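You operate a simulated robot arm through the tools that you are given. There is no shell and no other tool.

You are at the controls of a simulated robot arm. One attempt, no reset.

JOB
Run the humidifier on HIGH till the gauge is in the green, then switch it off.
Fine: open the vent slider first and shut it after.

The check looks at the end state, three seconds after you hand in, the way a careful person would. Anything else that was tipped, shoved, dropped, spilled or broken makes it a failure.

ROBOT AND FRAMES
A 6-joint arm with a two-finger parallel gripper, fixed in place. Base frame: the origin is on the floor under the middle of its stand, x ahead of it, y to its left, z up; the work surface is at about z = 820. Lengths are in mm, angles in degrees, forces in N, time in s.
It reaches about 1347 mm from its shoulder. Its first joint turns from -166.0 to 166.0 degrees. Payload 3.91 kg.
The TCP is the grasp point between the finger pads, 30 mm short of the fingertips. In the tool frame z runs along the fingers and y along their closing line. The gripper opens to 110 mm. The fingers are 20 mm wide and 10 mm thick; the gripper's body (48 by 112 mm) begins 55 mm behind the TCP.
Orientation is that of the tool frame in the base frame, as [roll, pitch, yaw] about the fixed x, y, z axes, in that order (R = Rz(yaw) Ry(pitch) Rx(roll)). With the fingers straight down and closing along the base's y, the tool's x points along the base's -x, its y along +y and its z along -z.

CONTROLS
- The arm moves only by the tool arm_command. Its argument "targets" is a list of rows, each a list of 7 numbers: the shift along the tool's x, y, z in mm, then the turn, a rotation vector about the tool's x, y, z in degrees, then the gripper command, from -1 (shut) to 1 (fully open), values between in proportion. In form: [[x, y, z, rx, ry, rz, jaw], ...]. A call has 1 to 20 rows; each row shifts and turns the commanded pose from where the row before left it, along the tool's axes as they then stand. A row lasts 0.2 s, in which the tool goes at most 50 mm and 8.6 degrees; a call with a longer step from one row to the next is refused whole, and so is a gripper value outside its range. A pose out of reach is approached as far as the arm can. The call stops where the force on the tool passes 50 N (or 10 N more than at its start, if that is more) or the arm is blocked; 0.2 s more then pass. The fingers move at their own pace (about 108 mm/s each) and stop on an object; they squeeze with about 25 N. The grip force told is the motor's: it shows also when the fingers shut on nothing. Time passes only in rows, and 0.2 s behind the last, so rows that do not move let the fingers close. It gives the time, the measured TCP pose, the force on the tool (base axes), the opening and the grip force at its end, in the units of the frame above (readings bear some noise), with the torque about the TCP (base axes, N m) and any sound that the robot's microphone picked up.
- Cameras (640 x 400 px; columns grow to the right, rows downward): "scene" is fixed at [211.4, -506.6, 1387.1]; the picture's right is [0.69, -0.72, 0.00], its down [-0.19, -0.18, -0.96] and it looks along [0.69, 0.67, -0.27] (base axes); focal length 319 px, centre (320, 200). "wrist" rides on the gripper at [72, 17, -103] in the tool frame; the picture's right is [-0.23, 0.97, 0.00], its down [-0.76, -0.18, -0.62] and it looks along [-0.61, -0.14, 0.78] (tool axes); focal length 222 px, centre (320, 200). There is no depth. A picture from a camera that has moved, and an enlarged one, comes with that camera's place and axes in the base frame and with its lens. The place of the scene camera against the robot may be out by one fixed shift of up to 18 mm in any direction.
- get_image(camera): a new picture of that camera. The clock stands still meanwhile.
- close_up(camera, box): a new picture of the part [left, top, right, bottom] of that camera's present view, enlarged. The clock stands still meanwhile.
- close_job(): hands the job in; it is judged then, once.

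Places have to be worked out from the pictures, the camera data and where the tool is seen. Open the gripper and draw the arm clear of the work before you hand the job in, unless the task says otherwise.

The tools are called after "Request:" as name(argument=value, ...) on one line, values as JSON. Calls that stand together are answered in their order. arm_command: Moves the arm, as the interface text tells. Its arguments: {"type":"object","properties":{"targets":{"type":"array"}},"required":["targets"]} The other tools are called the same way: get_image (camera) takes a picture; close_up (camera, box) takes an enlarged picture of a part of a camera's view; close_job () hands the job in.

At the start:

```text
time: 0.0
tcp_pos: [665.9, 364.3, 1188.3]
ee_rot: [180.0, -0.1, 180.0]
ft_force: [0.1, -1.4, 0.1]
ft_torque: [0.01, 0.01, -0.01]
gripper_width: 110.2
finger_force: 0.0
```

scene: 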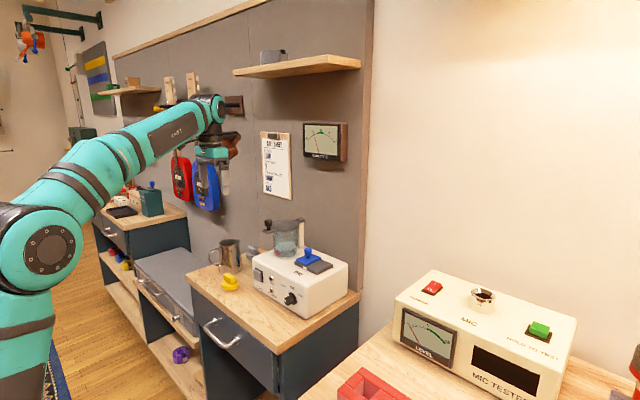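
wrist: 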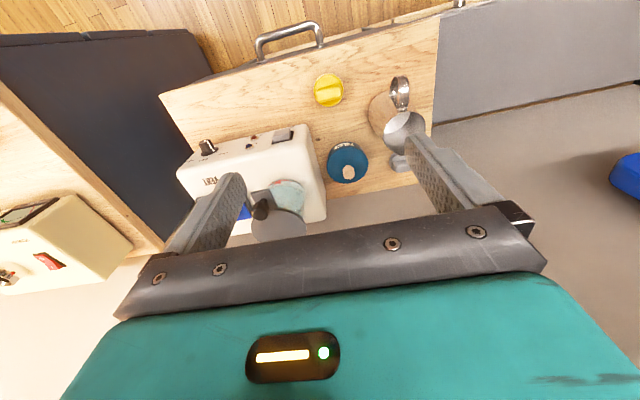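

I'll start by looking closer at the machine on the bench, the gauges and the notices on the wall before moving anything.

Request:
close_up(camera="scene", box=[230, 200, 360, 330])

Request:
close_up(camera="scene", box=[250, 110, 360, 210])

Request:
close_up(camera="wrist", box=[160, 60, 440, 250])

Request:
close_up(camera="scene", box=[380, 260, 640, 400])

```text
3.08 times, centred on (295, 265) of scene
camera zoom: at [211.4, -506.6, 1387.1], right [0.69, -0.72, 0.0], down [-0.19, -0.18, -0.96], along [0.69, 0.67, -0.27], focal length 981 px, centre (397, 0)
```

zoom: 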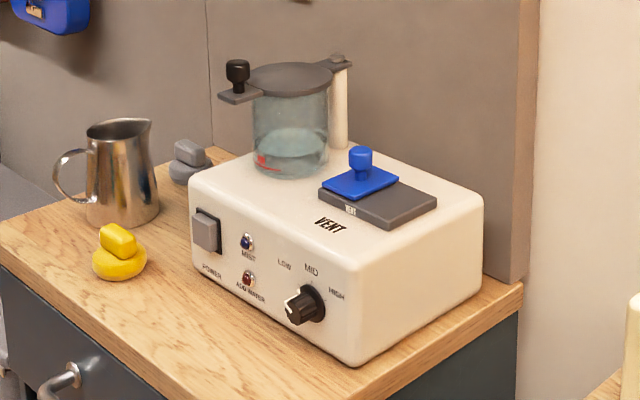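

```text
4.00 times, centred on (305, 160) of scene
camera zoom: at [211.4, -506.6, 1387.1], right [0.69, -0.72, 0.0], down [-0.19, -0.18, -0.96], along [0.69, 0.67, -0.27], focal length 1276 px, centre (380, 360)
```

zoom: 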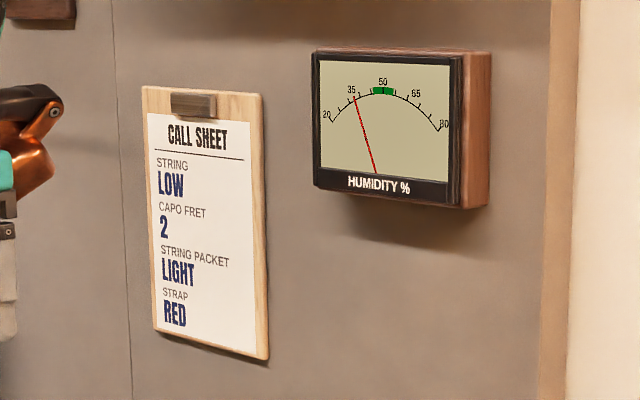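

```text
2.11 times, centred on (300, 155) of wrist
camera zoom: at [592.9, 380.9, 1291.1], right [0.23, 0.97, 0.0], down [0.76, -0.18, 0.62], along [0.61, -0.14, -0.78], focal length 468 px, centre (362, 295)
```

zoom: 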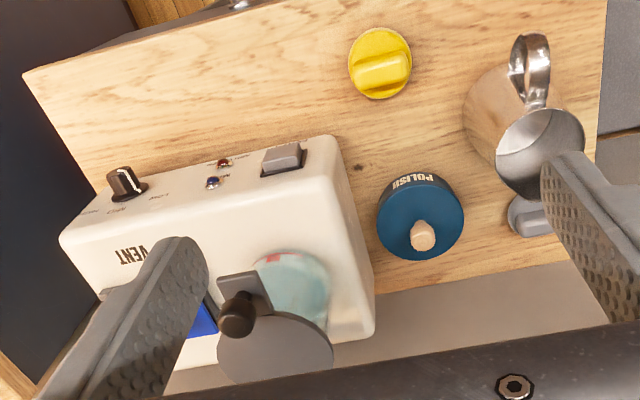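

```text
2.46 times, centred on (510, 330) of scene
camera zoom: at [211.4, -506.6, 1387.1], right [0.69, -0.72, 0.0], down [-0.19, -0.18, -0.96], along [0.69, 0.67, -0.27], focal length 785 px, centre (-148, -120)
```

zoom: 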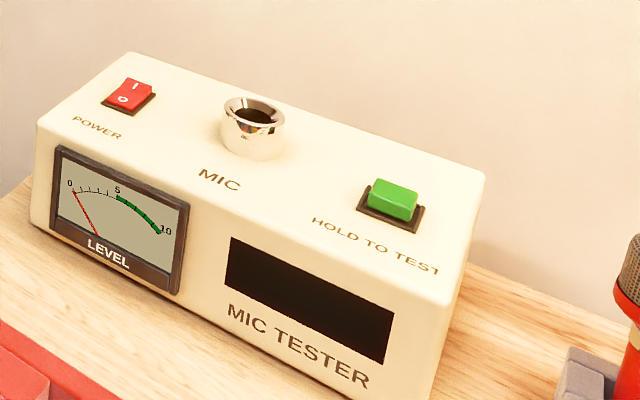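

The humidifier box stands at about x 740+, y 75–300, with the power switch near [738, 274, 888] and the knob near [733, 113, 871]. The vent slider is on top. I'll shift the arm right (−y) for a clear wrist view of the slider and its labels.

Request:
arm_command(targets=[[0, -45, 0, 0, 0, 0, 1], [0, -45, 0, 0, 0, 0, 1], [0, -45, 0, 0, 0, 0, 1], [0, -45, 0, 0, 0, 0, 1], [0, 0, 0, 0, 0, 0, 1]])

Request:
get_image(camera="wrist")

Request:
get_image(camera="scene")

```text
time: 1.2
tcp_pos: [667.0, 186.4, 1187.4]
ee_rot: [180.0, 0.1, 180.0]
ft_force: [-0.4, -0.2, 0.5]
ft_torque: [0.02, -0.04, 0.03]
gripper_width: 110.1
finger_force: 0.0
```

```text
taken
camera wrist: at [593.5, 201.5, 1291.0], right [0.23, 0.97, 0.0], down [0.76, -0.18, 0.62], along [0.61, -0.14, -0.78], focal length 222 px, centre (320, 200)
```

wrist: 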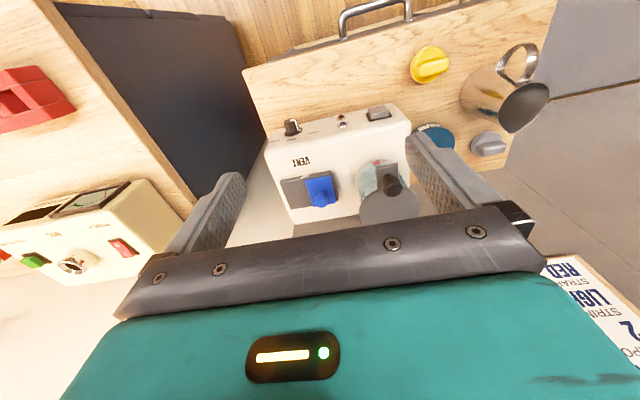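

```text
taken
```

scene: 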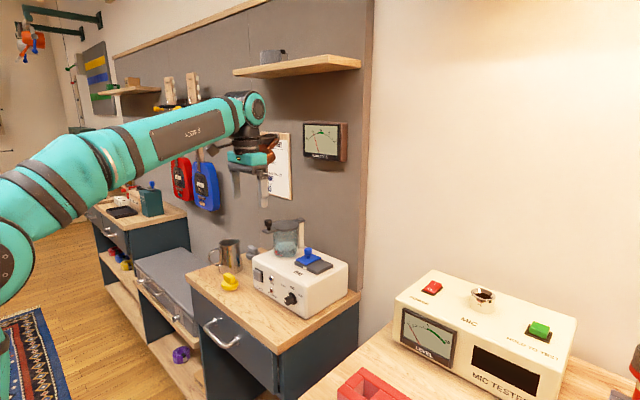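

Now the box top is unobstructed in the wrist view. I'll enlarge the slider and the front controls to read labels and measure.

Request:
close_up(camera="wrist", box=[255, 85, 435, 235])

Request:
close_up(camera="wrist", box=[270, 140, 350, 220])

Request:
close_up(camera="scene", box=[285, 240, 345, 280])

Request:
close_up(camera="scene", box=[248, 260, 308, 310])

Request:
close_up(camera="scene", box=[255, 210, 315, 265])

```text
2.67 times, centred on (345, 160) of wrist
camera zoom: at [593.5, 201.5, 1291.0], right [0.23, 0.97, 0.0], down [0.76, -0.18, 0.62], along [0.61, -0.14, -0.78], focal length 592 px, centre (253, 307)
```

zoom: 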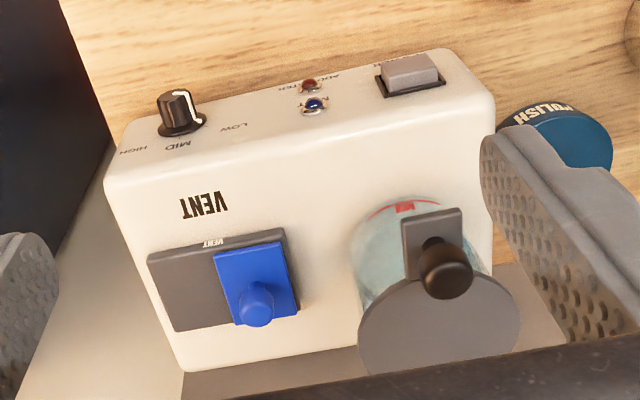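

```text
5.00 times, centred on (310, 180) of wrist
camera zoom: at [593.5, 201.5, 1291.0], right [0.23, 0.97, 0.0], down [0.76, -0.18, 0.62], along [0.61, -0.14, -0.78], focal length 1111 px, centre (370, 300)
```

zoom: 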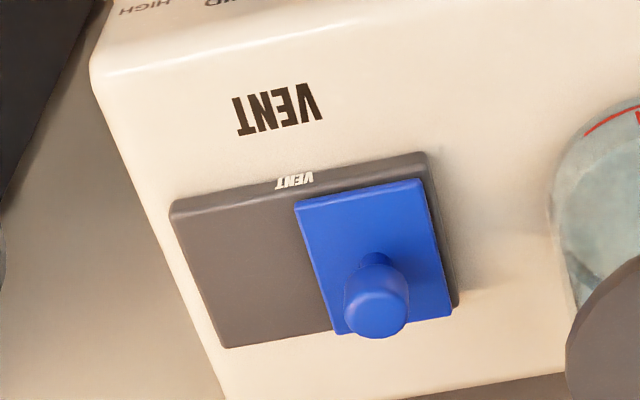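

```text
10.00 times, centred on (315, 260) of scene
camera zoom: at [211.4, -506.6, 1387.1], right [0.69, -0.72, 0.0], down [-0.19, -0.18, -0.96], along [0.69, 0.67, -0.27], focal length 3189 px, centre (370, -400)
```

zoom: 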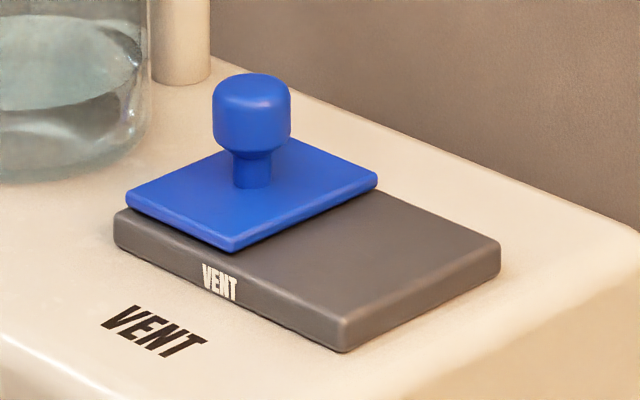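

```text
8.00 times, centred on (278, 285) of scene
camera zoom: at [211.4, -506.6, 1387.1], right [0.69, -0.72, 0.0], down [-0.19, -0.18, -0.96], along [0.69, 0.67, -0.27], focal length 2551 px, centre (656, -480)
```

zoom: 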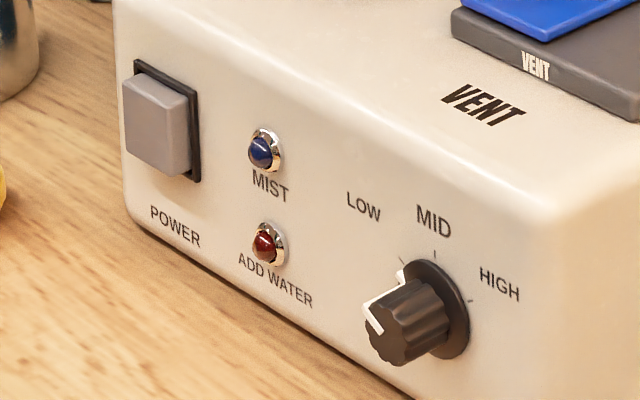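

```text
7.27 times, centred on (285, 238) of scene
camera zoom: at [211.4, -506.6, 1387.1], right [0.69, -0.72, 0.0], down [-0.19, -0.18, -0.96], along [0.69, 0.67, -0.27], focal length 2319 px, centre (574, -73)
```

zoom: 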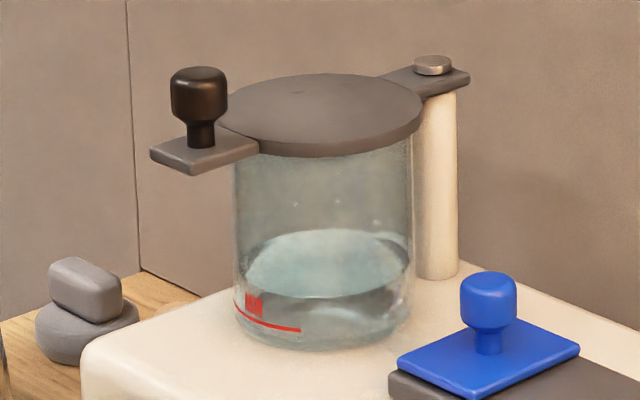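

The water sits above the MIN mark, the dial points at LOW, and the lamps are off. The blue slider knob head is at about [839, 146, 975] with free track toward −y, so I take the +y end as shut. I'll go above the knob with the jaws part closed (50 mm) so the fingers stay clear of the tank lid at y≥211.

Request:
arm_command(targets=[[-43, -10, 0, 0, 0, 0, -0.1], [-43, -10, 0, 0, 0, 0, -0.1], [-43, -10, 0, 0, 0, 0, -0.1], [-42, -10, 0, 0, 0, 0, -0.1], [0, 0, 40, 0, 0, 0, -0.1], [0, 0, 40, 0, 0, 0, -0.1], [0, 0, 0, 0, 0, 0, -0.1]])

Request:
get_image(camera="wrist")

Request:
get_image(camera="scene")

```text
time: 2.8
tcp_pos: [838.4, 141.0, 1108.7]
ee_rot: [-180.0, -0.1, 179.9]
ft_force: [-0.1, -0.2, -0.3]
ft_torque: [0.0, -0.03, 0.03]
gripper_width: 49.5
finger_force: 0.1
```

```text
taken
camera wrist: at [763.9, 157.7, 1212.0], right [0.23, 0.97, 0.0], down [0.76, -0.18, 0.62], along [0.61, -0.14, -0.78], focal length 222 px, centre (320, 200)
```

wrist: 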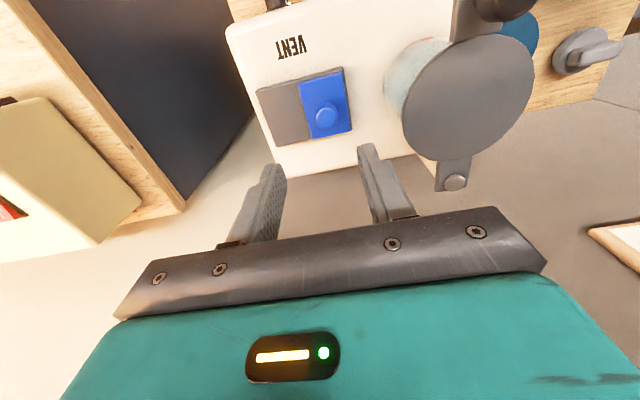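

```text
taken
```

scene: 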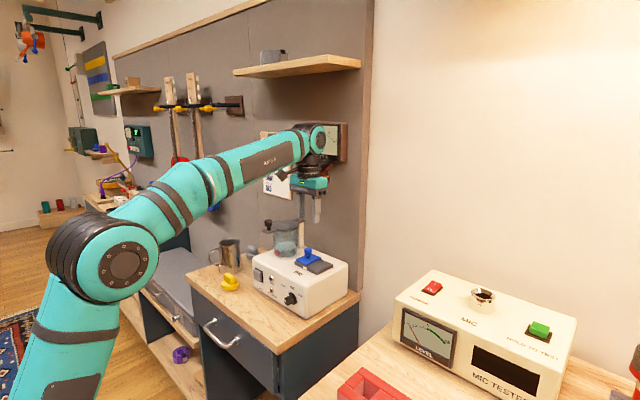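

No contact so far, and the jaws are at 49.5 mm. I'll enlarge the slider in this nearer view to fix the knob position before descending.

Request:
close_up(camera="wrist", box=[240, 50, 380, 150])

Request:
close_up(camera="scene", box=[260, 110, 360, 280])

```text
4.00 times, centred on (310, 100) of wrist
camera zoom: at [763.9, 157.7, 1212.0], right [0.23, 0.97, 0.0], down [0.76, -0.18, 0.62], along [0.61, -0.14, -0.78], focal length 888 px, centre (360, 600)
```

zoom: 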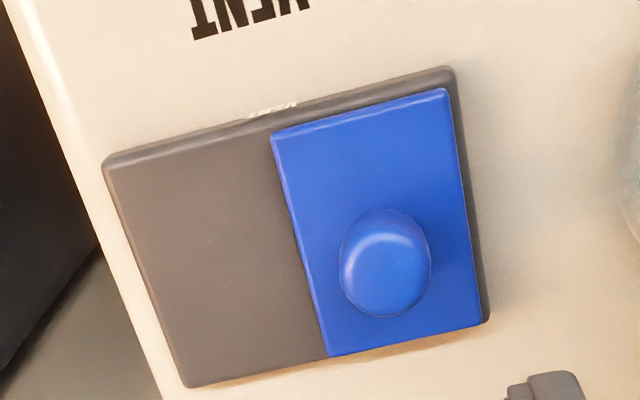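

```text
2.35 times, centred on (310, 195) of scene
camera zoom: at [211.4, -506.6, 1387.1], right [0.69, -0.72, 0.0], down [-0.19, -0.18, -0.96], along [0.69, 0.67, -0.27], focal length 750 px, centre (344, 212)
```

zoom: 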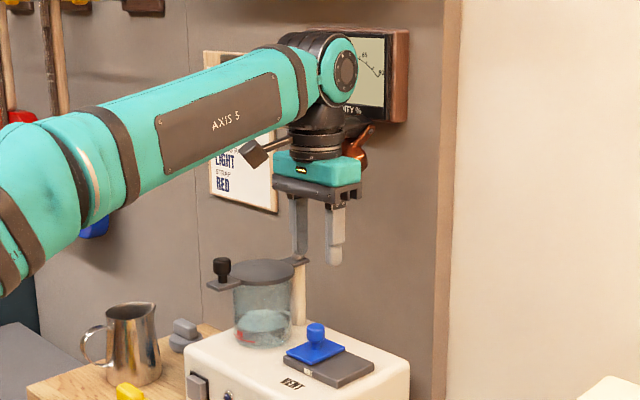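

The knob is confirmed at [838.7, 146.3], top at about 983, with the plate top near 953. I'll descend to TCP z≈991, so the tips are at about 961, with the jaws around the knob head.

Request:
arm_command(targets=[[0, 5, 30, 0, 0, 0, -0.1], [0, 0, 30, 0, 0, 0, -0.1], [0, 0, 30, 0, 0, 0, -0.1], [0, 0, 15, 0, 0, 0, -0.1], [0, 0, 12, 0, 0, 0, -0.1], [0, 0, 0, 0, 0, 0, -0.1]])

Request:
close_up(camera="scene", box=[250, 180, 350, 280])

Request:
get_image(camera="wrist")

```text
time: 4.2
tcp_pos: [836.3, 149.7, 989.4]
ee_rot: [-180.0, -0.1, 180.0]
ft_force: [0.1, -0.6, -0.3]
ft_torque: [0.0, -0.02, 0.0]
gripper_width: 49.6
finger_force: 0.0
```

```text
4.00 times, centred on (300, 230) of scene
camera zoom: at [211.4, -506.6, 1387.1], right [0.69, -0.72, 0.0], down [-0.19, -0.18, -0.96], along [0.69, 0.67, -0.27], focal length 1276 px, centre (400, 80)
```

zoom: 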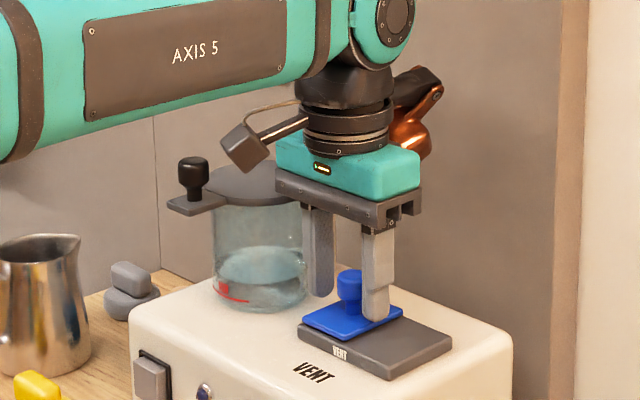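

```text
taken
camera wrist: at [763.0, 165.4, 1092.6], right [0.23, 0.97, 0.0], down [0.76, -0.18, 0.62], along [0.61, -0.14, -0.78], focal length 222 px, centre (320, 200)
```

wrist: 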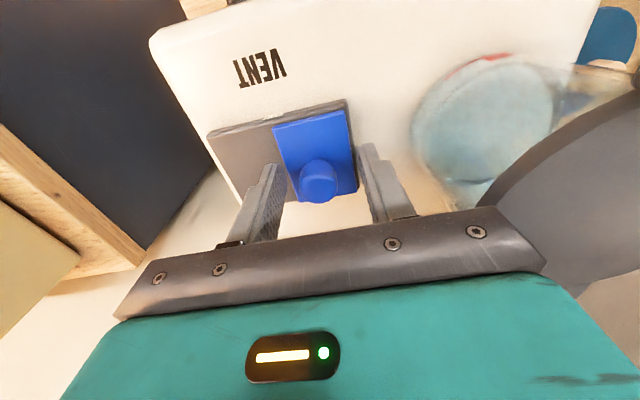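

The fingers straddle the blue knob with no contact yet. I'll close on it.

Request:
arm_command(targets=[[0, 0, 0, 0, 0, 0, -0.4], [0, 0, 0, 0, 0, 0, -0.7], [0, 0, 0, 0, 0, 0, -1], [0, 0, 0, 0, 0, 0, -1]])

Request:
get_image(camera="wrist")

```text
time: 5.2
tcp_pos: [836.7, 147.8, 988.4]
ee_rot: [180.0, -0.1, 179.9]
ft_force: [-4.4, -15.2, -3.7]
ft_torque: [0.21, 0.0, -0.13]
gripper_width: 23.5
finger_force: 44.6
```

```text
taken
camera wrist: at [763.1, 163.9, 1092.7], right [0.23, 0.97, 0.0], down [0.76, -0.18, 0.62], along [0.61, -0.14, -0.78], focal length 222 px, centre (320, 200)
```

wrist: 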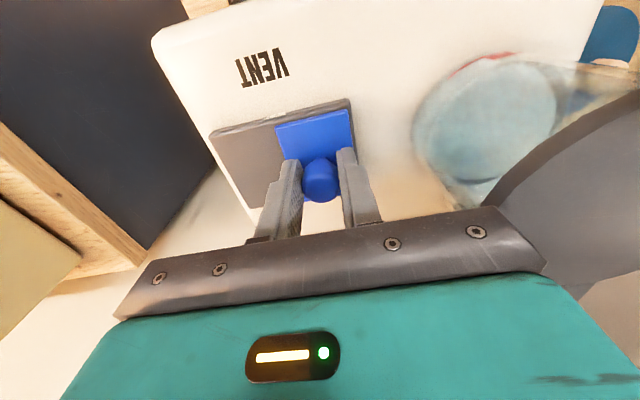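

The knob is gripped (23.5 mm). The −15 N in y fits the slider sitting against its +y stop. I'll slide it toward −y in small steps and watch the force.

Request:
arm_command(targets=[[0, -4, 0, 0, 0, 0, -1], [0, -6, 0, 0, 0, 0, -1], [0, -6, 0, 0, 0, 0, -1], [0, -6, 0, 0, 0, 0, -1]])

Request:
get_image(camera="wrist")

```text
time: 6.2
tcp_pos: [837.6, 129.1, 988.0]
ee_rot: [180.0, -0.3, 180.0]
ft_force: [-26.6, 1.2, -37.0]
ft_torque: [0.37, 0.42, -0.03]
gripper_width: 23.9
finger_force: 45.0
```

```text
taken
camera wrist: at [763.7, 145.1, 1093.1], right [0.23, 0.97, 0.0], down [0.76, -0.18, 0.62], along [0.6, -0.14, -0.78], focal length 222 px, centre (320, 200)
```

wrist: 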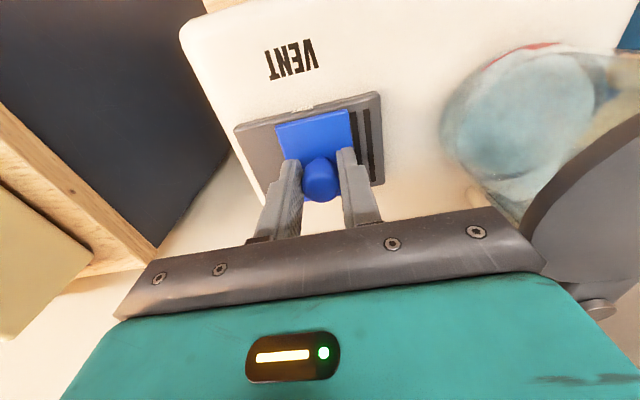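

Vent slots are appearing on the +y side, so −y is the opening direction. The rigid grip is building side and vertical load (−27, −37 N), so I'll loosen to a slack cage of about 30 mm and check that the force drops before pushing with the +y finger.

Request:
arm_command(targets=[[0, 0, 0, 0, 0, 0, -0.45], [0, 0, 0, 0, 0, 0, -0.45], [0, 0, 0, 0, 0, 0, -0.45]])

Request:
close_up(camera="scene", box=[270, 220, 350, 280])

```text
time: 7.0
tcp_pos: [838.1, 128.4, 991.4]
ee_rot: [180.0, 0.0, -180.0]
ft_force: [-0.1, -0.1, -0.1]
ft_torque: [0.02, 0.01, 0.02]
gripper_width: 30.5
finger_force: 0.1
```

```text
6.67 times, centred on (310, 250) of scene
camera zoom: at [211.4, -506.6, 1387.1], right [0.69, -0.72, 0.0], down [-0.19, -0.18, -0.96], along [0.69, 0.67, -0.27], focal length 2126 px, centre (387, -133)
```

zoom: 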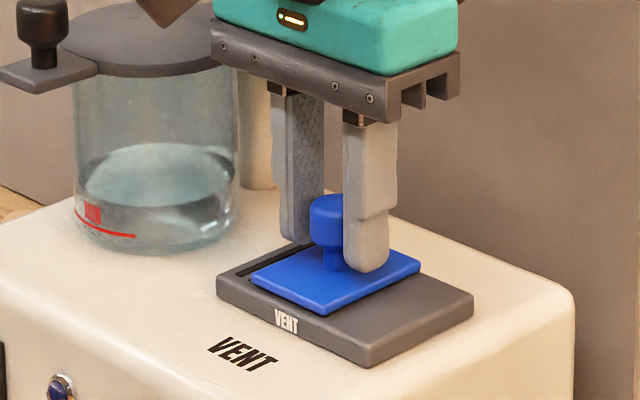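

The force is back to zero. I'll push the knob on toward −y with the caged +y finger, a few mm per row.

Request:
arm_command(targets=[[0, -5, 0, 0, 0, 0, -0.45], [0, -5, 0, 0, 0, 0, -0.45], [0, -5, 0, 0, 0, 0, -0.45], [0, -4, 0, 0, 0, 0, -0.45]])

Request:
get_image(camera="wrist")

Request:
close_up(camera="scene", box=[270, 220, 350, 280])

```text
time: 8.0
tcp_pos: [836.4, 108.9, 989.9]
ee_rot: [-180.0, 0.0, -179.9]
ft_force: [0.4, 1.1, 0.4]
ft_torque: [-0.02, -0.02, 0.0]
gripper_width: 30.6
finger_force: 0.6
```

```text
taken
camera wrist: at [763.2, 124.6, 1094.1], right [0.23, 0.97, 0.0], down [0.76, -0.18, 0.62], along [0.61, -0.14, -0.78], focal length 222 px, centre (320, 200)
```

wrist: 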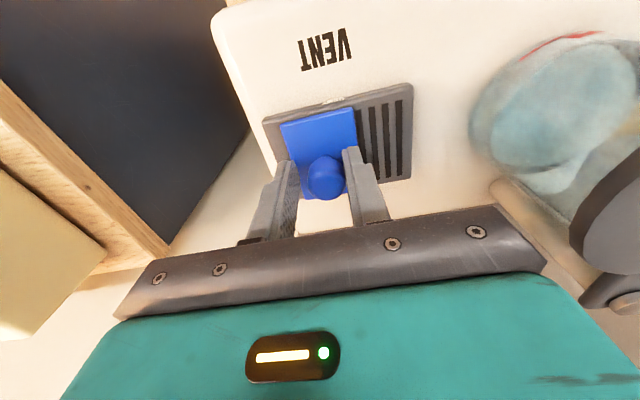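

```text
6.67 times, centred on (310, 250) of scene
camera zoom: at [211.4, -506.6, 1387.1], right [0.69, -0.72, 0.0], down [-0.19, -0.18, -0.96], along [0.69, 0.67, -0.27], focal length 2126 px, centre (387, -133)
```

zoom: 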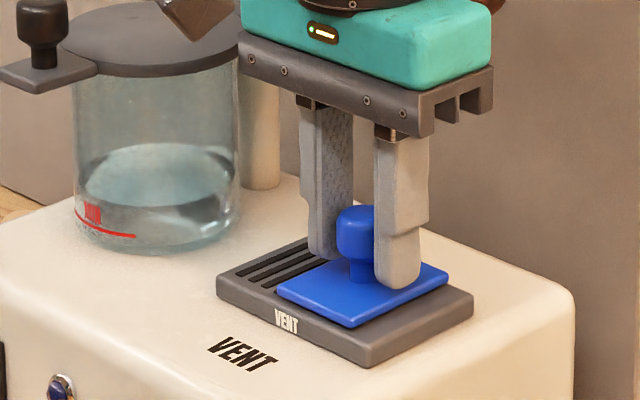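

Light friction only (about 1 N), four slots are uncovered and the slider is close to its end. I'll nudge on in 2–3 mm rows toward the stop.

Request:
arm_command(targets=[[0, -3, 0, 0, 0, 0, -0.45], [0, -3, 0, 0, 0, 0, -0.45], [0, -3, 0, 0, 0, 0, -0.45]])

Request:
close_up(camera="wrist", box=[200, 60, 440, 230])

```text
time: 8.8
tcp_pos: [835.6, 98.2, 991.1]
ee_rot: [-179.9, 0.0, -180.0]
ft_force: [-0.6, 0.1, 1.0]
ft_torque: [-0.02, -0.02, -0.01]
gripper_width: 30.6
finger_force: 0.2
```

```text
2.35 times, centred on (320, 145) of wrist
camera zoom: at [762.9, 115.0, 1094.2], right [0.23, 0.97, 0.0], down [0.76, -0.18, 0.62], along [0.61, -0.14, -0.78], focal length 523 px, centre (320, 329)
```

zoom: 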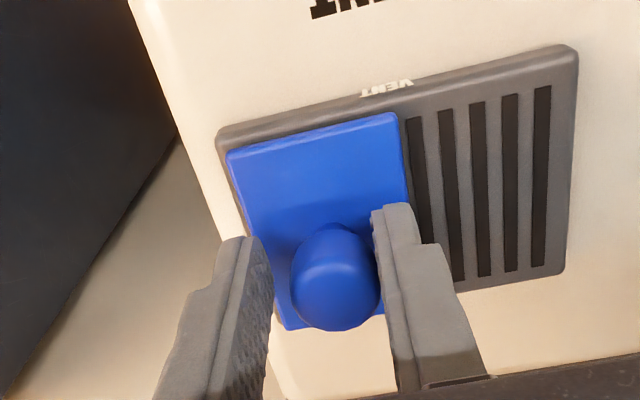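

Five slots are open and the plate is almost at the −y edge. A couple more 2 mm nudges should find the stop.

Request:
arm_command(targets=[[0, -2, 0, 0, 0, 0, -0.45], [0, -2, 0, 0, 0, 0, -0.45], [0, 0, 0, 0, 0, 0, -0.45]])

Request:
close_up(camera="wrist", box=[200, 60, 440, 230])

```text
time: 9.6
tcp_pos: [837.1, 94.7, 990.2]
ee_rot: [-180.0, 0.1, -179.9]
ft_force: [-0.5, 0.4, -0.4]
ft_torque: [0.02, -0.03, -0.01]
gripper_width: 30.4
finger_force: 0.3
```

```text
2.35 times, centred on (320, 145) of wrist
camera zoom: at [763.3, 111.1, 1094.0], right [0.23, 0.97, 0.0], down [0.76, -0.18, 0.62], along [0.61, -0.14, -0.78], focal length 523 px, centre (320, 329)
```

zoom: 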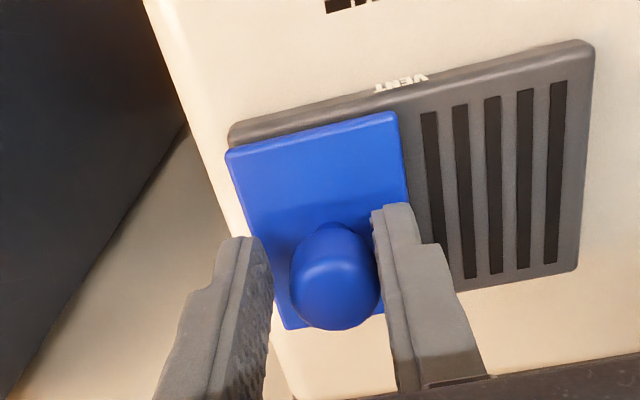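

All five slots are fully clear after about 48 mm of travel. One more gentle nudge will tell me whether this is the end stop.

Request:
arm_command(targets=[[0, -1.5, 0, 0, 0, 0, -0.45], [0, -1.5, 0, 0, 0, 0, -0.45], [0, 0, 0, 0, 0, 0, -0.45]])

Request:
close_up(camera="wrist", box=[200, 60, 440, 230])

Request:
close_up(camera="scene", box=[270, 220, 350, 280])

```text
time: 10.4
tcp_pos: [837.0, 93.4, 989.8]
ee_rot: [180.0, 0.1, -179.9]
ft_force: [-1.9, 5.5, -1.9]
ft_torque: [0.03, 0.05, 0.04]
gripper_width: 32.8
finger_force: 2.6
```

```text
2.35 times, centred on (320, 145) of wrist
camera zoom: at [763.3, 109.2, 1094.2], right [0.23, 0.97, 0.0], down [0.76, -0.18, 0.62], along [0.61, -0.14, -0.78], focal length 523 px, centre (320, 329)
```

zoom: 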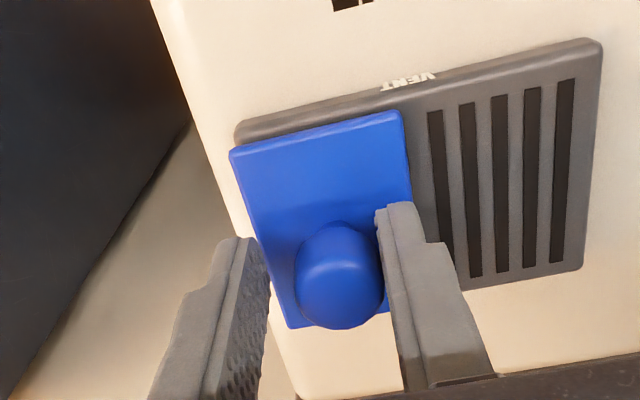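

```text
6.67 times, centred on (310, 250) of scene
camera zoom: at [211.4, -506.6, 1387.1], right [0.69, -0.72, 0.0], down [-0.19, -0.18, -0.96], along [0.69, 0.67, -0.27], focal length 2126 px, centre (387, -133)
```

zoom: 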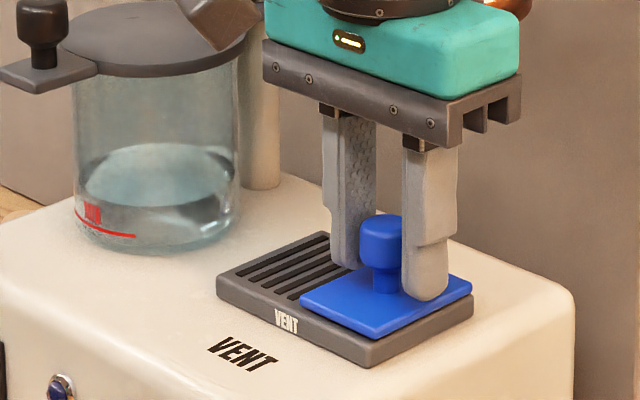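

The end stop is reached (5.5 N), so the vent is fully open. I'll back off 2 mm, lift straight up, retreat from the box and tilt the tool 45° forward to face the dial.

Request:
arm_command(targets=[[0, 2, 0, 0, 0, 0, -0.45], [0, 0, -15, 0, 0, 0, -0.45], [0, 0, -40, 0, 0, 0, -0.45], [0, 0, -45, 0, 0, 0, -0.45], [45, 5, 0, 0, 0, 0, -0.45], [45, 5, 0, 0, 0, 0, -0.45], [45, 5, 0, 0, 0, 0, -0.45], [45, 3, 0, 0, 0, 0, -0.45], [20, 0, 0, 0, 0, 0, -0.45], [0, 0, 0, 0, -7.5, 0, -0.45], [0, 0, 0, 0, -7.5, 0, -0.45], [0, 0, 0, 0, -7.5, 0, -0.45], [0, 0, 0, 0, -7.5, 0, -0.45], [0, 0, 0, 0, -7.5, 0, -0.45], [0, 0, 0, 0, -7.5, 0, -0.45], [0, 0, 0, 0, 0, 0, -0.45]])

Request:
get_image(camera="wrist")

Request:
get_image(camera="scene")

```text
time: 13.8
tcp_pos: [637.4, 113.5, 1092.1]
ee_rot: [180.0, 45.1, 180.0]
ft_force: [0.3, 0.0, 0.6]
ft_torque: [-0.02, 0.01, -0.01]
gripper_width: 30.3
finger_force: 0.1
```

```text
taken
camera wrist: at [511.7, 128.9, 1113.3], right [0.16, 0.97, 0.16], down [0.1, -0.18, 0.98], along [0.98, -0.14, -0.12], focal length 222 px, centre (320, 200)
```

wrist: 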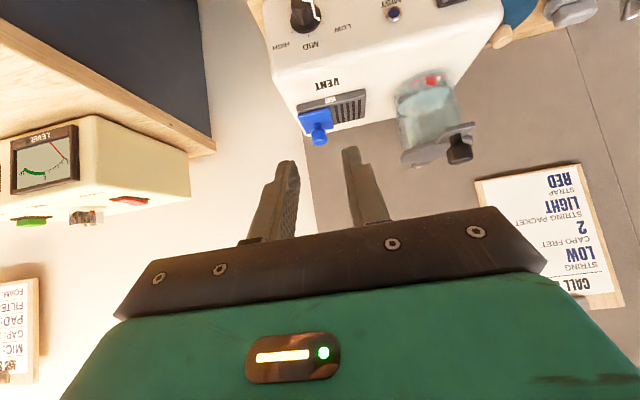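

```text
taken
```

scene: 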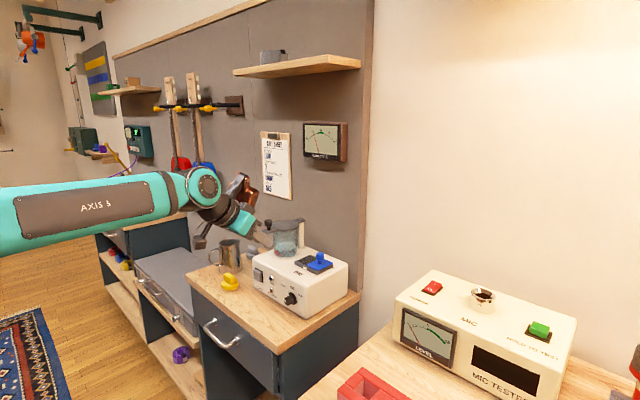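

The tilt came out as planned and the vent stands visibly open. I'll come down in front of the box at a safe distance so the camera sees the front panel.

Request:
arm_command(targets=[[35.3, 0, 26, 0, 0, 0, -0.1], [35.3, 0, 26, 0, 0, 0, -0.1], [35.3, 0, 26, 0, 0, 0, -0.1], [0, 0, 0, 0, 0, 0, -0.1]])

Request:
get_image(camera="wrist")

Request:
get_image(camera="scene")

```text
time: 14.8
tcp_pos: [615.5, 114.9, 959.6]
ee_rot: [-180.0, 45.0, -180.0]
ft_force: [-0.6, 0.3, 1.3]
ft_torque: [0.01, 0.0, 0.04]
gripper_width: 49.8
finger_force: 0.1
```

```text
taken
camera wrist: at [490.4, 128.7, 982.2], right [0.16, 0.97, 0.16], down [0.1, -0.18, 0.98], along [0.98, -0.14, -0.12], focal length 222 px, centre (320, 200)
```

wrist: 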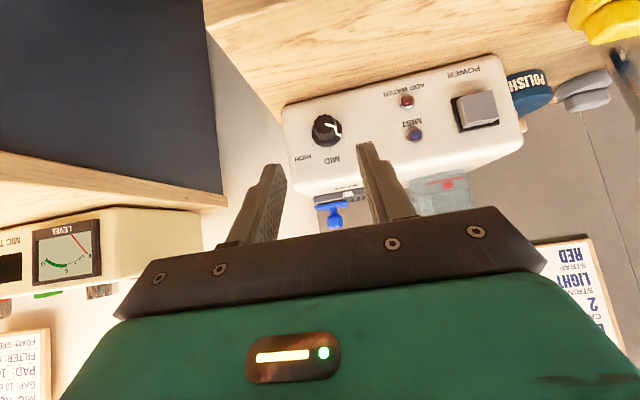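

```text
taken
```

scene: 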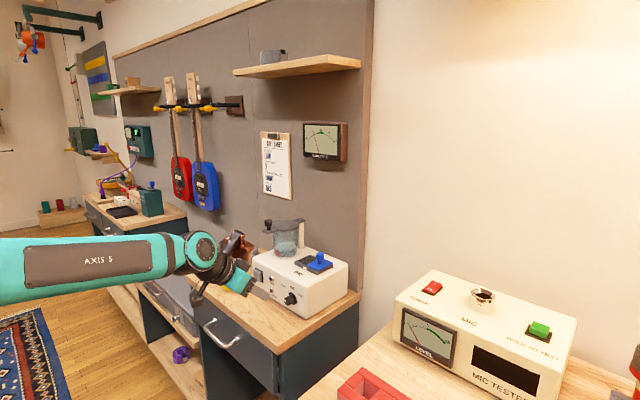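

A straight view of the front panel. I'll enlarge the dial and the power button from both cameras to measure them.

Request:
close_up(camera="wrist", box=[280, 80, 380, 180])

Request:
close_up(camera="wrist", box=[380, 50, 540, 160])

Request:
close_up(camera="scene", box=[270, 275, 320, 315])

Request:
close_up(camera="scene", box=[180, 230, 360, 360])

```text
4.00 times, centred on (330, 130) of wrist
camera zoom: at [490.4, 128.7, 982.2], right [0.16, 0.97, 0.16], down [0.1, -0.18, 0.98], along [0.98, -0.14, -0.12], focal length 888 px, centre (280, 480)
```

zoom: 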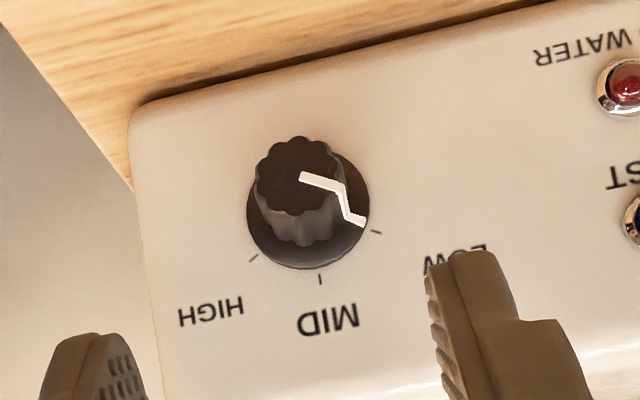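

```text
3.64 times, centred on (460, 105) of wrist
camera zoom: at [490.4, 128.7, 982.2], right [0.16, 0.97, 0.16], down [0.1, -0.18, 0.98], along [0.98, -0.14, -0.12], focal length 808 px, centre (-189, 546)
```

zoom: 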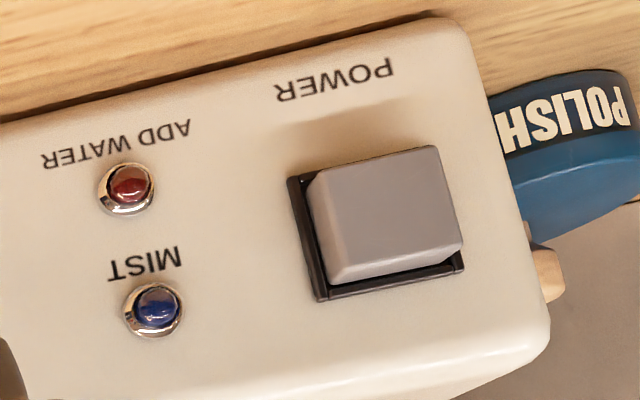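

```text
10.00 times, centred on (295, 295) of scene
camera zoom: at [211.4, -506.6, 1387.1], right [0.69, -0.72, 0.0], down [-0.19, -0.18, -0.96], along [0.69, 0.67, -0.27], focal length 3189 px, centre (570, -750)
```

zoom: 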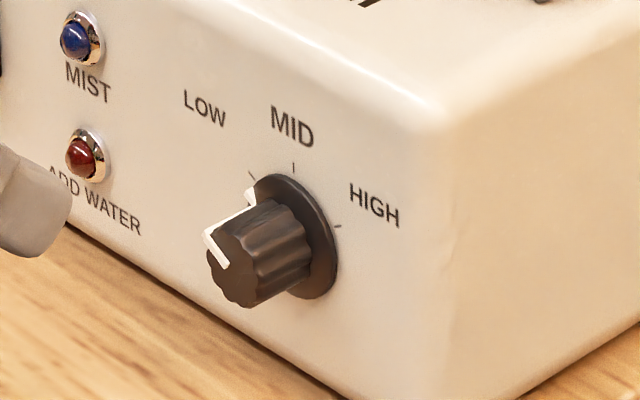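

```text
3.08 times, centred on (270, 295) of scene
camera zoom: at [211.4, -506.6, 1387.1], right [0.69, -0.72, 0.0], down [-0.19, -0.18, -0.96], along [0.69, 0.67, -0.27], focal length 981 px, centre (474, -92)
```

zoom: 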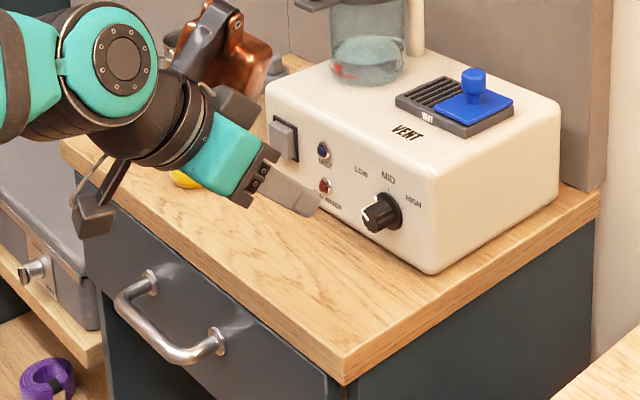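

The dial's front centre triangulates to about [723, 113.5, 871], body 24 mm across, with a 36 mm skirt near x 738–742. LOW and HIGH are roughly ±58° from MID. I'll go to a pre-grasp 60 mm back along the tool axis and lean −35° about the dial's axis, ready to twist.

Request:
arm_command(targets=[[-5.4, 0.25, 29.1, 0, 0, 0, -0.1], [-5.4, 0.25, 29.1, 0, 0, 0, -0.1], [0.29, 6.75, 0.29, 4.95, 0, -4.95, -0.1], [0.29, 6.75, 0.29, 4.95, 0, -4.95, -0.1], [0.29, 6.75, 0.29, 4.95, 0, -4.95, -0.1], [0.29, 6.75, 0.29, 4.95, 0, -4.95, -0.1], [0.29, 6.75, 0.29, 4.95, 0, -4.95, -0.1], [0, 0, 0, 0, 0, 0, -0.1]])

Request:
get_image(camera="wrist")

Request:
close_up(camera="scene", box=[180, 230, 360, 360])

```text
time: 16.6
tcp_pos: [666.3, 145.2, 916.5]
ee_rot: [-135.2, 35.3, -150.1]
ft_force: [-0.4, -0.6, 0.4]
ft_torque: [0.03, 0.0, -0.02]
gripper_width: 49.3
finger_force: 0.1
```

```text
taken
camera wrist: at [541.6, 170.4, 924.9], right [0.16, 0.89, -0.43], down [0.1, 0.42, 0.9], along [0.98, -0.19, -0.02], focal length 222 px, centre (320, 200)
```

wrist: 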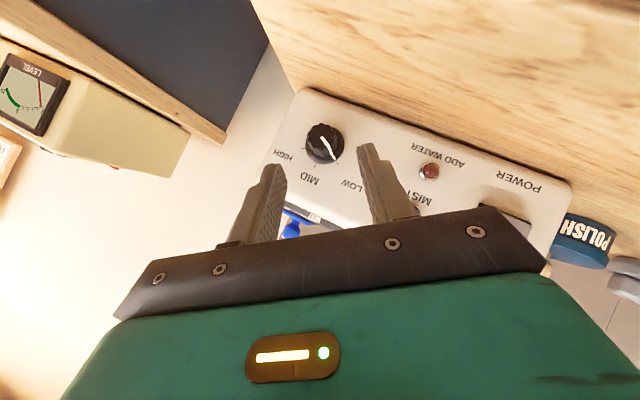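

```text
3.08 times, centred on (270, 295) of scene
camera zoom: at [211.4, -506.6, 1387.1], right [0.69, -0.72, 0.0], down [-0.19, -0.18, -0.96], along [0.69, 0.67, -0.27], focal length 981 px, centre (474, -92)
```

zoom: 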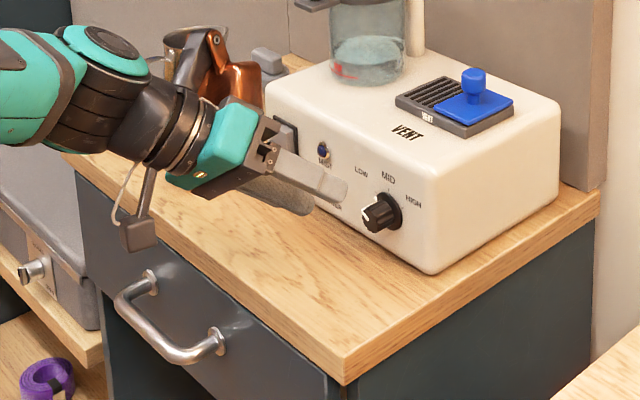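

No contact and clear of everything. I'll enlarge the dial in the wrist view to check my alignment before moving in.

Request:
close_up(camera="wrist", box=[270, 90, 390, 190])

```text
4.00 times, centred on (330, 140) of wrist
camera zoom: at [541.6, 170.4, 924.9], right [0.16, 0.89, -0.43], down [0.1, 0.42, 0.9], along [0.98, -0.19, -0.02], focal length 888 px, centre (280, 440)
```

zoom: 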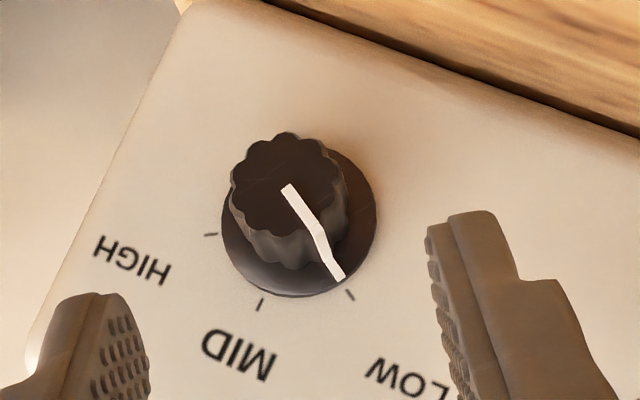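

Alignment is good, with the dial at about [723, 114, 872] on the tool's line. I'll advance 57 mm along the tool axis with the jaws open to 50 mm.

Request:
arm_command(targets=[[0, 0, 25, 0, 0, 0, -0.1], [0, 0, 20, 0, 0, 0, -0.1], [0, 0, 12, 0, 0, 0, -0.1], [0, 0, 0, 0, 0, 0, -0.1]])

Request:
get_image(camera="wrist")

Request:
close_up(camera="scene", box=[250, 260, 330, 320])

```text
time: 17.6
tcp_pos: [706.2, 122.2, 883.9]
ee_rot: [-135.3, 35.4, -150.1]
ft_force: [-0.5, -0.4, 0.7]
ft_torque: [0.01, 0.01, 0.0]
gripper_width: 49.4
finger_force: 0.0
```

```text
taken
camera wrist: at [581.4, 147.7, 892.1], right [0.16, 0.89, -0.43], down [0.1, 0.42, 0.9], along [0.98, -0.19, -0.02], focal length 222 px, centre (320, 200)
```

wrist: 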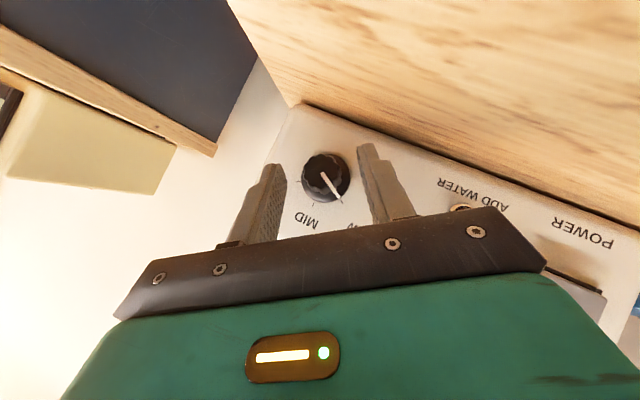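

```text
6.67 times, centred on (290, 290) of scene
camera zoom: at [211.4, -506.6, 1387.1], right [0.69, -0.72, 0.0], down [-0.19, -0.18, -0.96], along [0.69, 0.67, -0.27], focal length 2126 px, centre (520, -400)
```

zoom: 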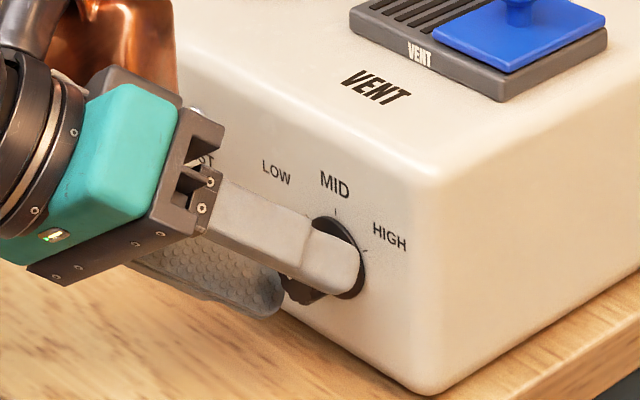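

The fingers straddle the dial body, with no contact. I'll close on it and read the forces.

Request:
arm_command(targets=[[0, 0, 0, 0, 0, 0, -0.35], [0, 0, 0, 0, 0, 0, -0.6], [0, 0, 0, 0, 0, 0, -1], [0, 0, 0, 0, 0, 0, -1]])

Request:
close_up(camera="wrist", box=[250, 110, 410, 220])

```text
time: 18.6
tcp_pos: [706.6, 122.3, 882.7]
ee_rot: [-135.3, 35.3, -150.1]
ft_force: [-0.5, 4.0, -3.7]
ft_torque: [0.07, -0.08, 0.27]
gripper_width: 24.8
finger_force: 45.3
```

```text
3.64 times, centred on (330, 165) of wrist
camera zoom: at [581.4, 148.0, 892.0], right [0.16, 0.89, -0.43], down [0.1, 0.42, 0.9], along [0.98, -0.19, -0.02], focal length 808 px, centre (284, 327)
```

zoom: 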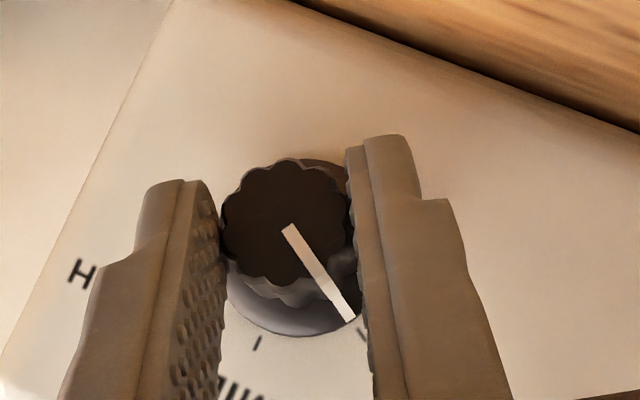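

A firm, nearly centred grip (24.8 mm) with only about 5 N of side load. I'll twist clockwise (+x rotation) 21° first and check.

Request:
arm_command(targets=[[0.07, -1.68, 0.07, -4.95, 0, 4.95, -1], [0.07, -1.68, 0.07, -4.95, 0, 4.95, -1], [0.07, -1.68, 0.07, -4.95, 0, 4.95, -1], [0, 0, 0, 0, 0, 0, -1]])

Request:
close_up(camera="wrist", box=[250, 110, 410, 220])

```text
time: 19.6
tcp_pos: [707.5, 117.3, 885.2]
ee_rot: [-160.6, 43.3, -166.3]
ft_force: [7.6, 7.9, -5.2]
ft_torque: [0.12, 0.09, 0.08]
gripper_width: 24.3
finger_force: 45.0
```

```text
3.64 times, centred on (330, 165) of wrist
camera zoom: at [581.4, 138.8, 903.3], right [0.16, 0.98, -0.08], down [0.1, 0.06, 0.99], along [0.98, -0.17, -0.09], focal length 808 px, centre (284, 327)
```

zoom: 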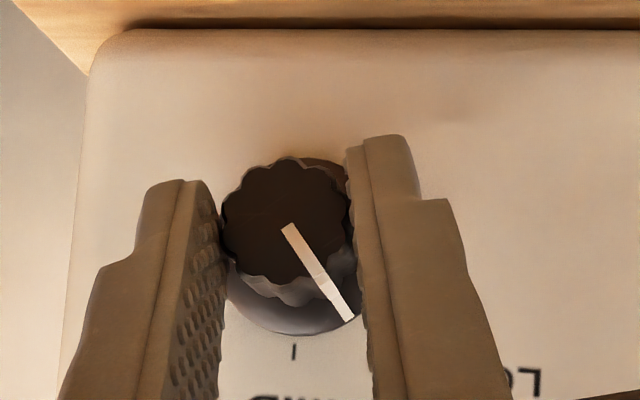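

The pointer moves with the fingers while the printed scale turns behind it, so the dial is following. Load is about 12 N, so I'll twist another 28°.

Request:
arm_command(targets=[[0.07, -1.68, 0.07, -4.95, 0, 4.95, -1], [0.07, -1.68, 0.07, -4.95, 0, 4.95, -1], [0.07, -1.68, 0.07, -4.95, 0, 4.95, -1], [0.07, -1.68, 0.07, -4.95, 0, 4.95, -1], [0, 0, 0, 0, 0, 0, -1]])

Request:
close_up(camera="wrist", box=[250, 110, 410, 220])

```text
time: 20.8
tcp_pos: [706.3, 112.0, 886.0]
ee_rot: [160.5, 43.4, 166.5]
ft_force: [12.7, 14.2, 15.5]
ft_torque: [0.25, -0.48, 0.39]
gripper_width: 24.3
finger_force: 44.8
```

```text
3.64 times, centred on (330, 165) of wrist
camera zoom: at [581.4, 121.3, 911.4], right [0.16, 0.91, 0.39], down [0.1, -0.41, 0.91], along [0.98, -0.11, -0.15], focal length 808 px, centre (284, 327)
```

zoom: 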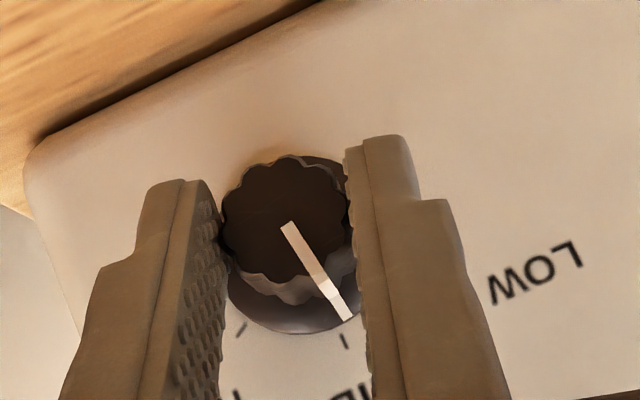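

The pointer is nearly at MID. Side load is about 24 N from small misalignment, so I'll fold a 1.5 mm relief shift into the next rows and continue the twist to +35°.

Request:
arm_command(targets=[[-1.76, 0.14, 0.36, -4.95, 0, 4.95, -1], [0.07, -1.68, 0.07, -4.95, 0, 4.95, -1], [0.07, -1.68, 0.07, -4.95, 0, 4.95, -1], [0, 0, 0, 0, 0, 0, -1]])

Request:
close_up(camera="wrist", box=[250, 110, 410, 220])

```text
time: 21.8
tcp_pos: [706.8, 107.0, 884.0]
ee_rot: [135.3, 35.2, 150.2]
ft_force: [-29.8, -11.3, -7.3]
ft_torque: [-0.2, 0.32, -0.16]
gripper_width: 24.2
finger_force: 45.4
```

```text
3.64 times, centred on (330, 165) of wrist
camera zoom: at [581.7, 106.7, 912.2], right [0.16, 0.71, 0.69], down [0.1, -0.71, 0.7], along [0.98, -0.05, -0.18], focal length 808 px, centre (284, 327)
```

zoom: 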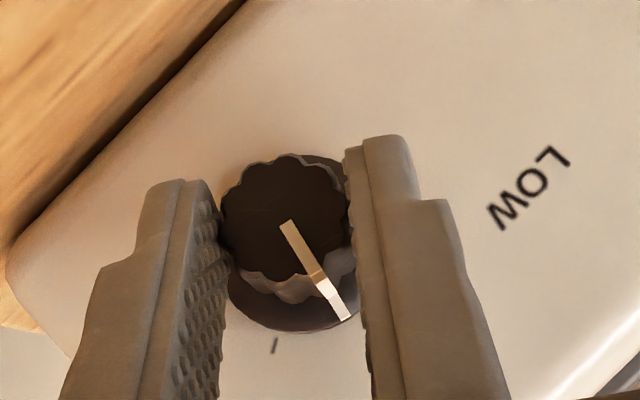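

The pointer is now about 10° past MID, with about 50° left to HIGH. I'll release and let the strain go before winding the tool back for a second grip.

Request:
arm_command(targets=[[0, 0, 0, 0, 0, 0, -0.5], [0, 0, 0, 0, 0, 0, -0.1], [0, 0, 0, 0, 0, 0, -0.1]])

Request:
close_up(camera="wrist", box=[230, 110, 410, 220])

Request:
close_up(camera="scene", box=[250, 260, 330, 320])

```text
time: 22.6
tcp_pos: [708.6, 108.2, 884.4]
ee_rot: [135.3, 35.4, 150.2]
ft_force: [-0.1, 0.4, 0.7]
ft_torque: [0.03, 0.04, -0.02]
gripper_width: 49.4
finger_force: 0.0
```

```text
3.56 times, centred on (320, 165) of wrist
camera zoom: at [583.3, 107.9, 913.0], right [0.16, 0.71, 0.69], down [0.1, -0.71, 0.7], along [0.98, -0.04, -0.18], focal length 790 px, centre (320, 324)
```

zoom: 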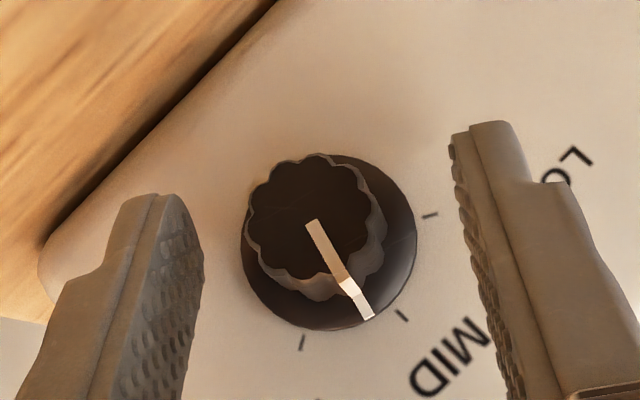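

```text
6.67 times, centred on (290, 290) of scene
camera zoom: at [211.4, -506.6, 1387.1], right [0.69, -0.72, 0.0], down [-0.19, -0.18, -0.96], along [0.69, 0.67, -0.27], focal length 2126 px, centre (520, -400)
```

zoom: 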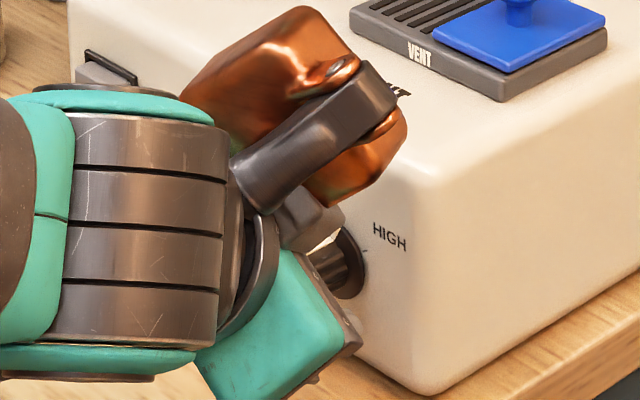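

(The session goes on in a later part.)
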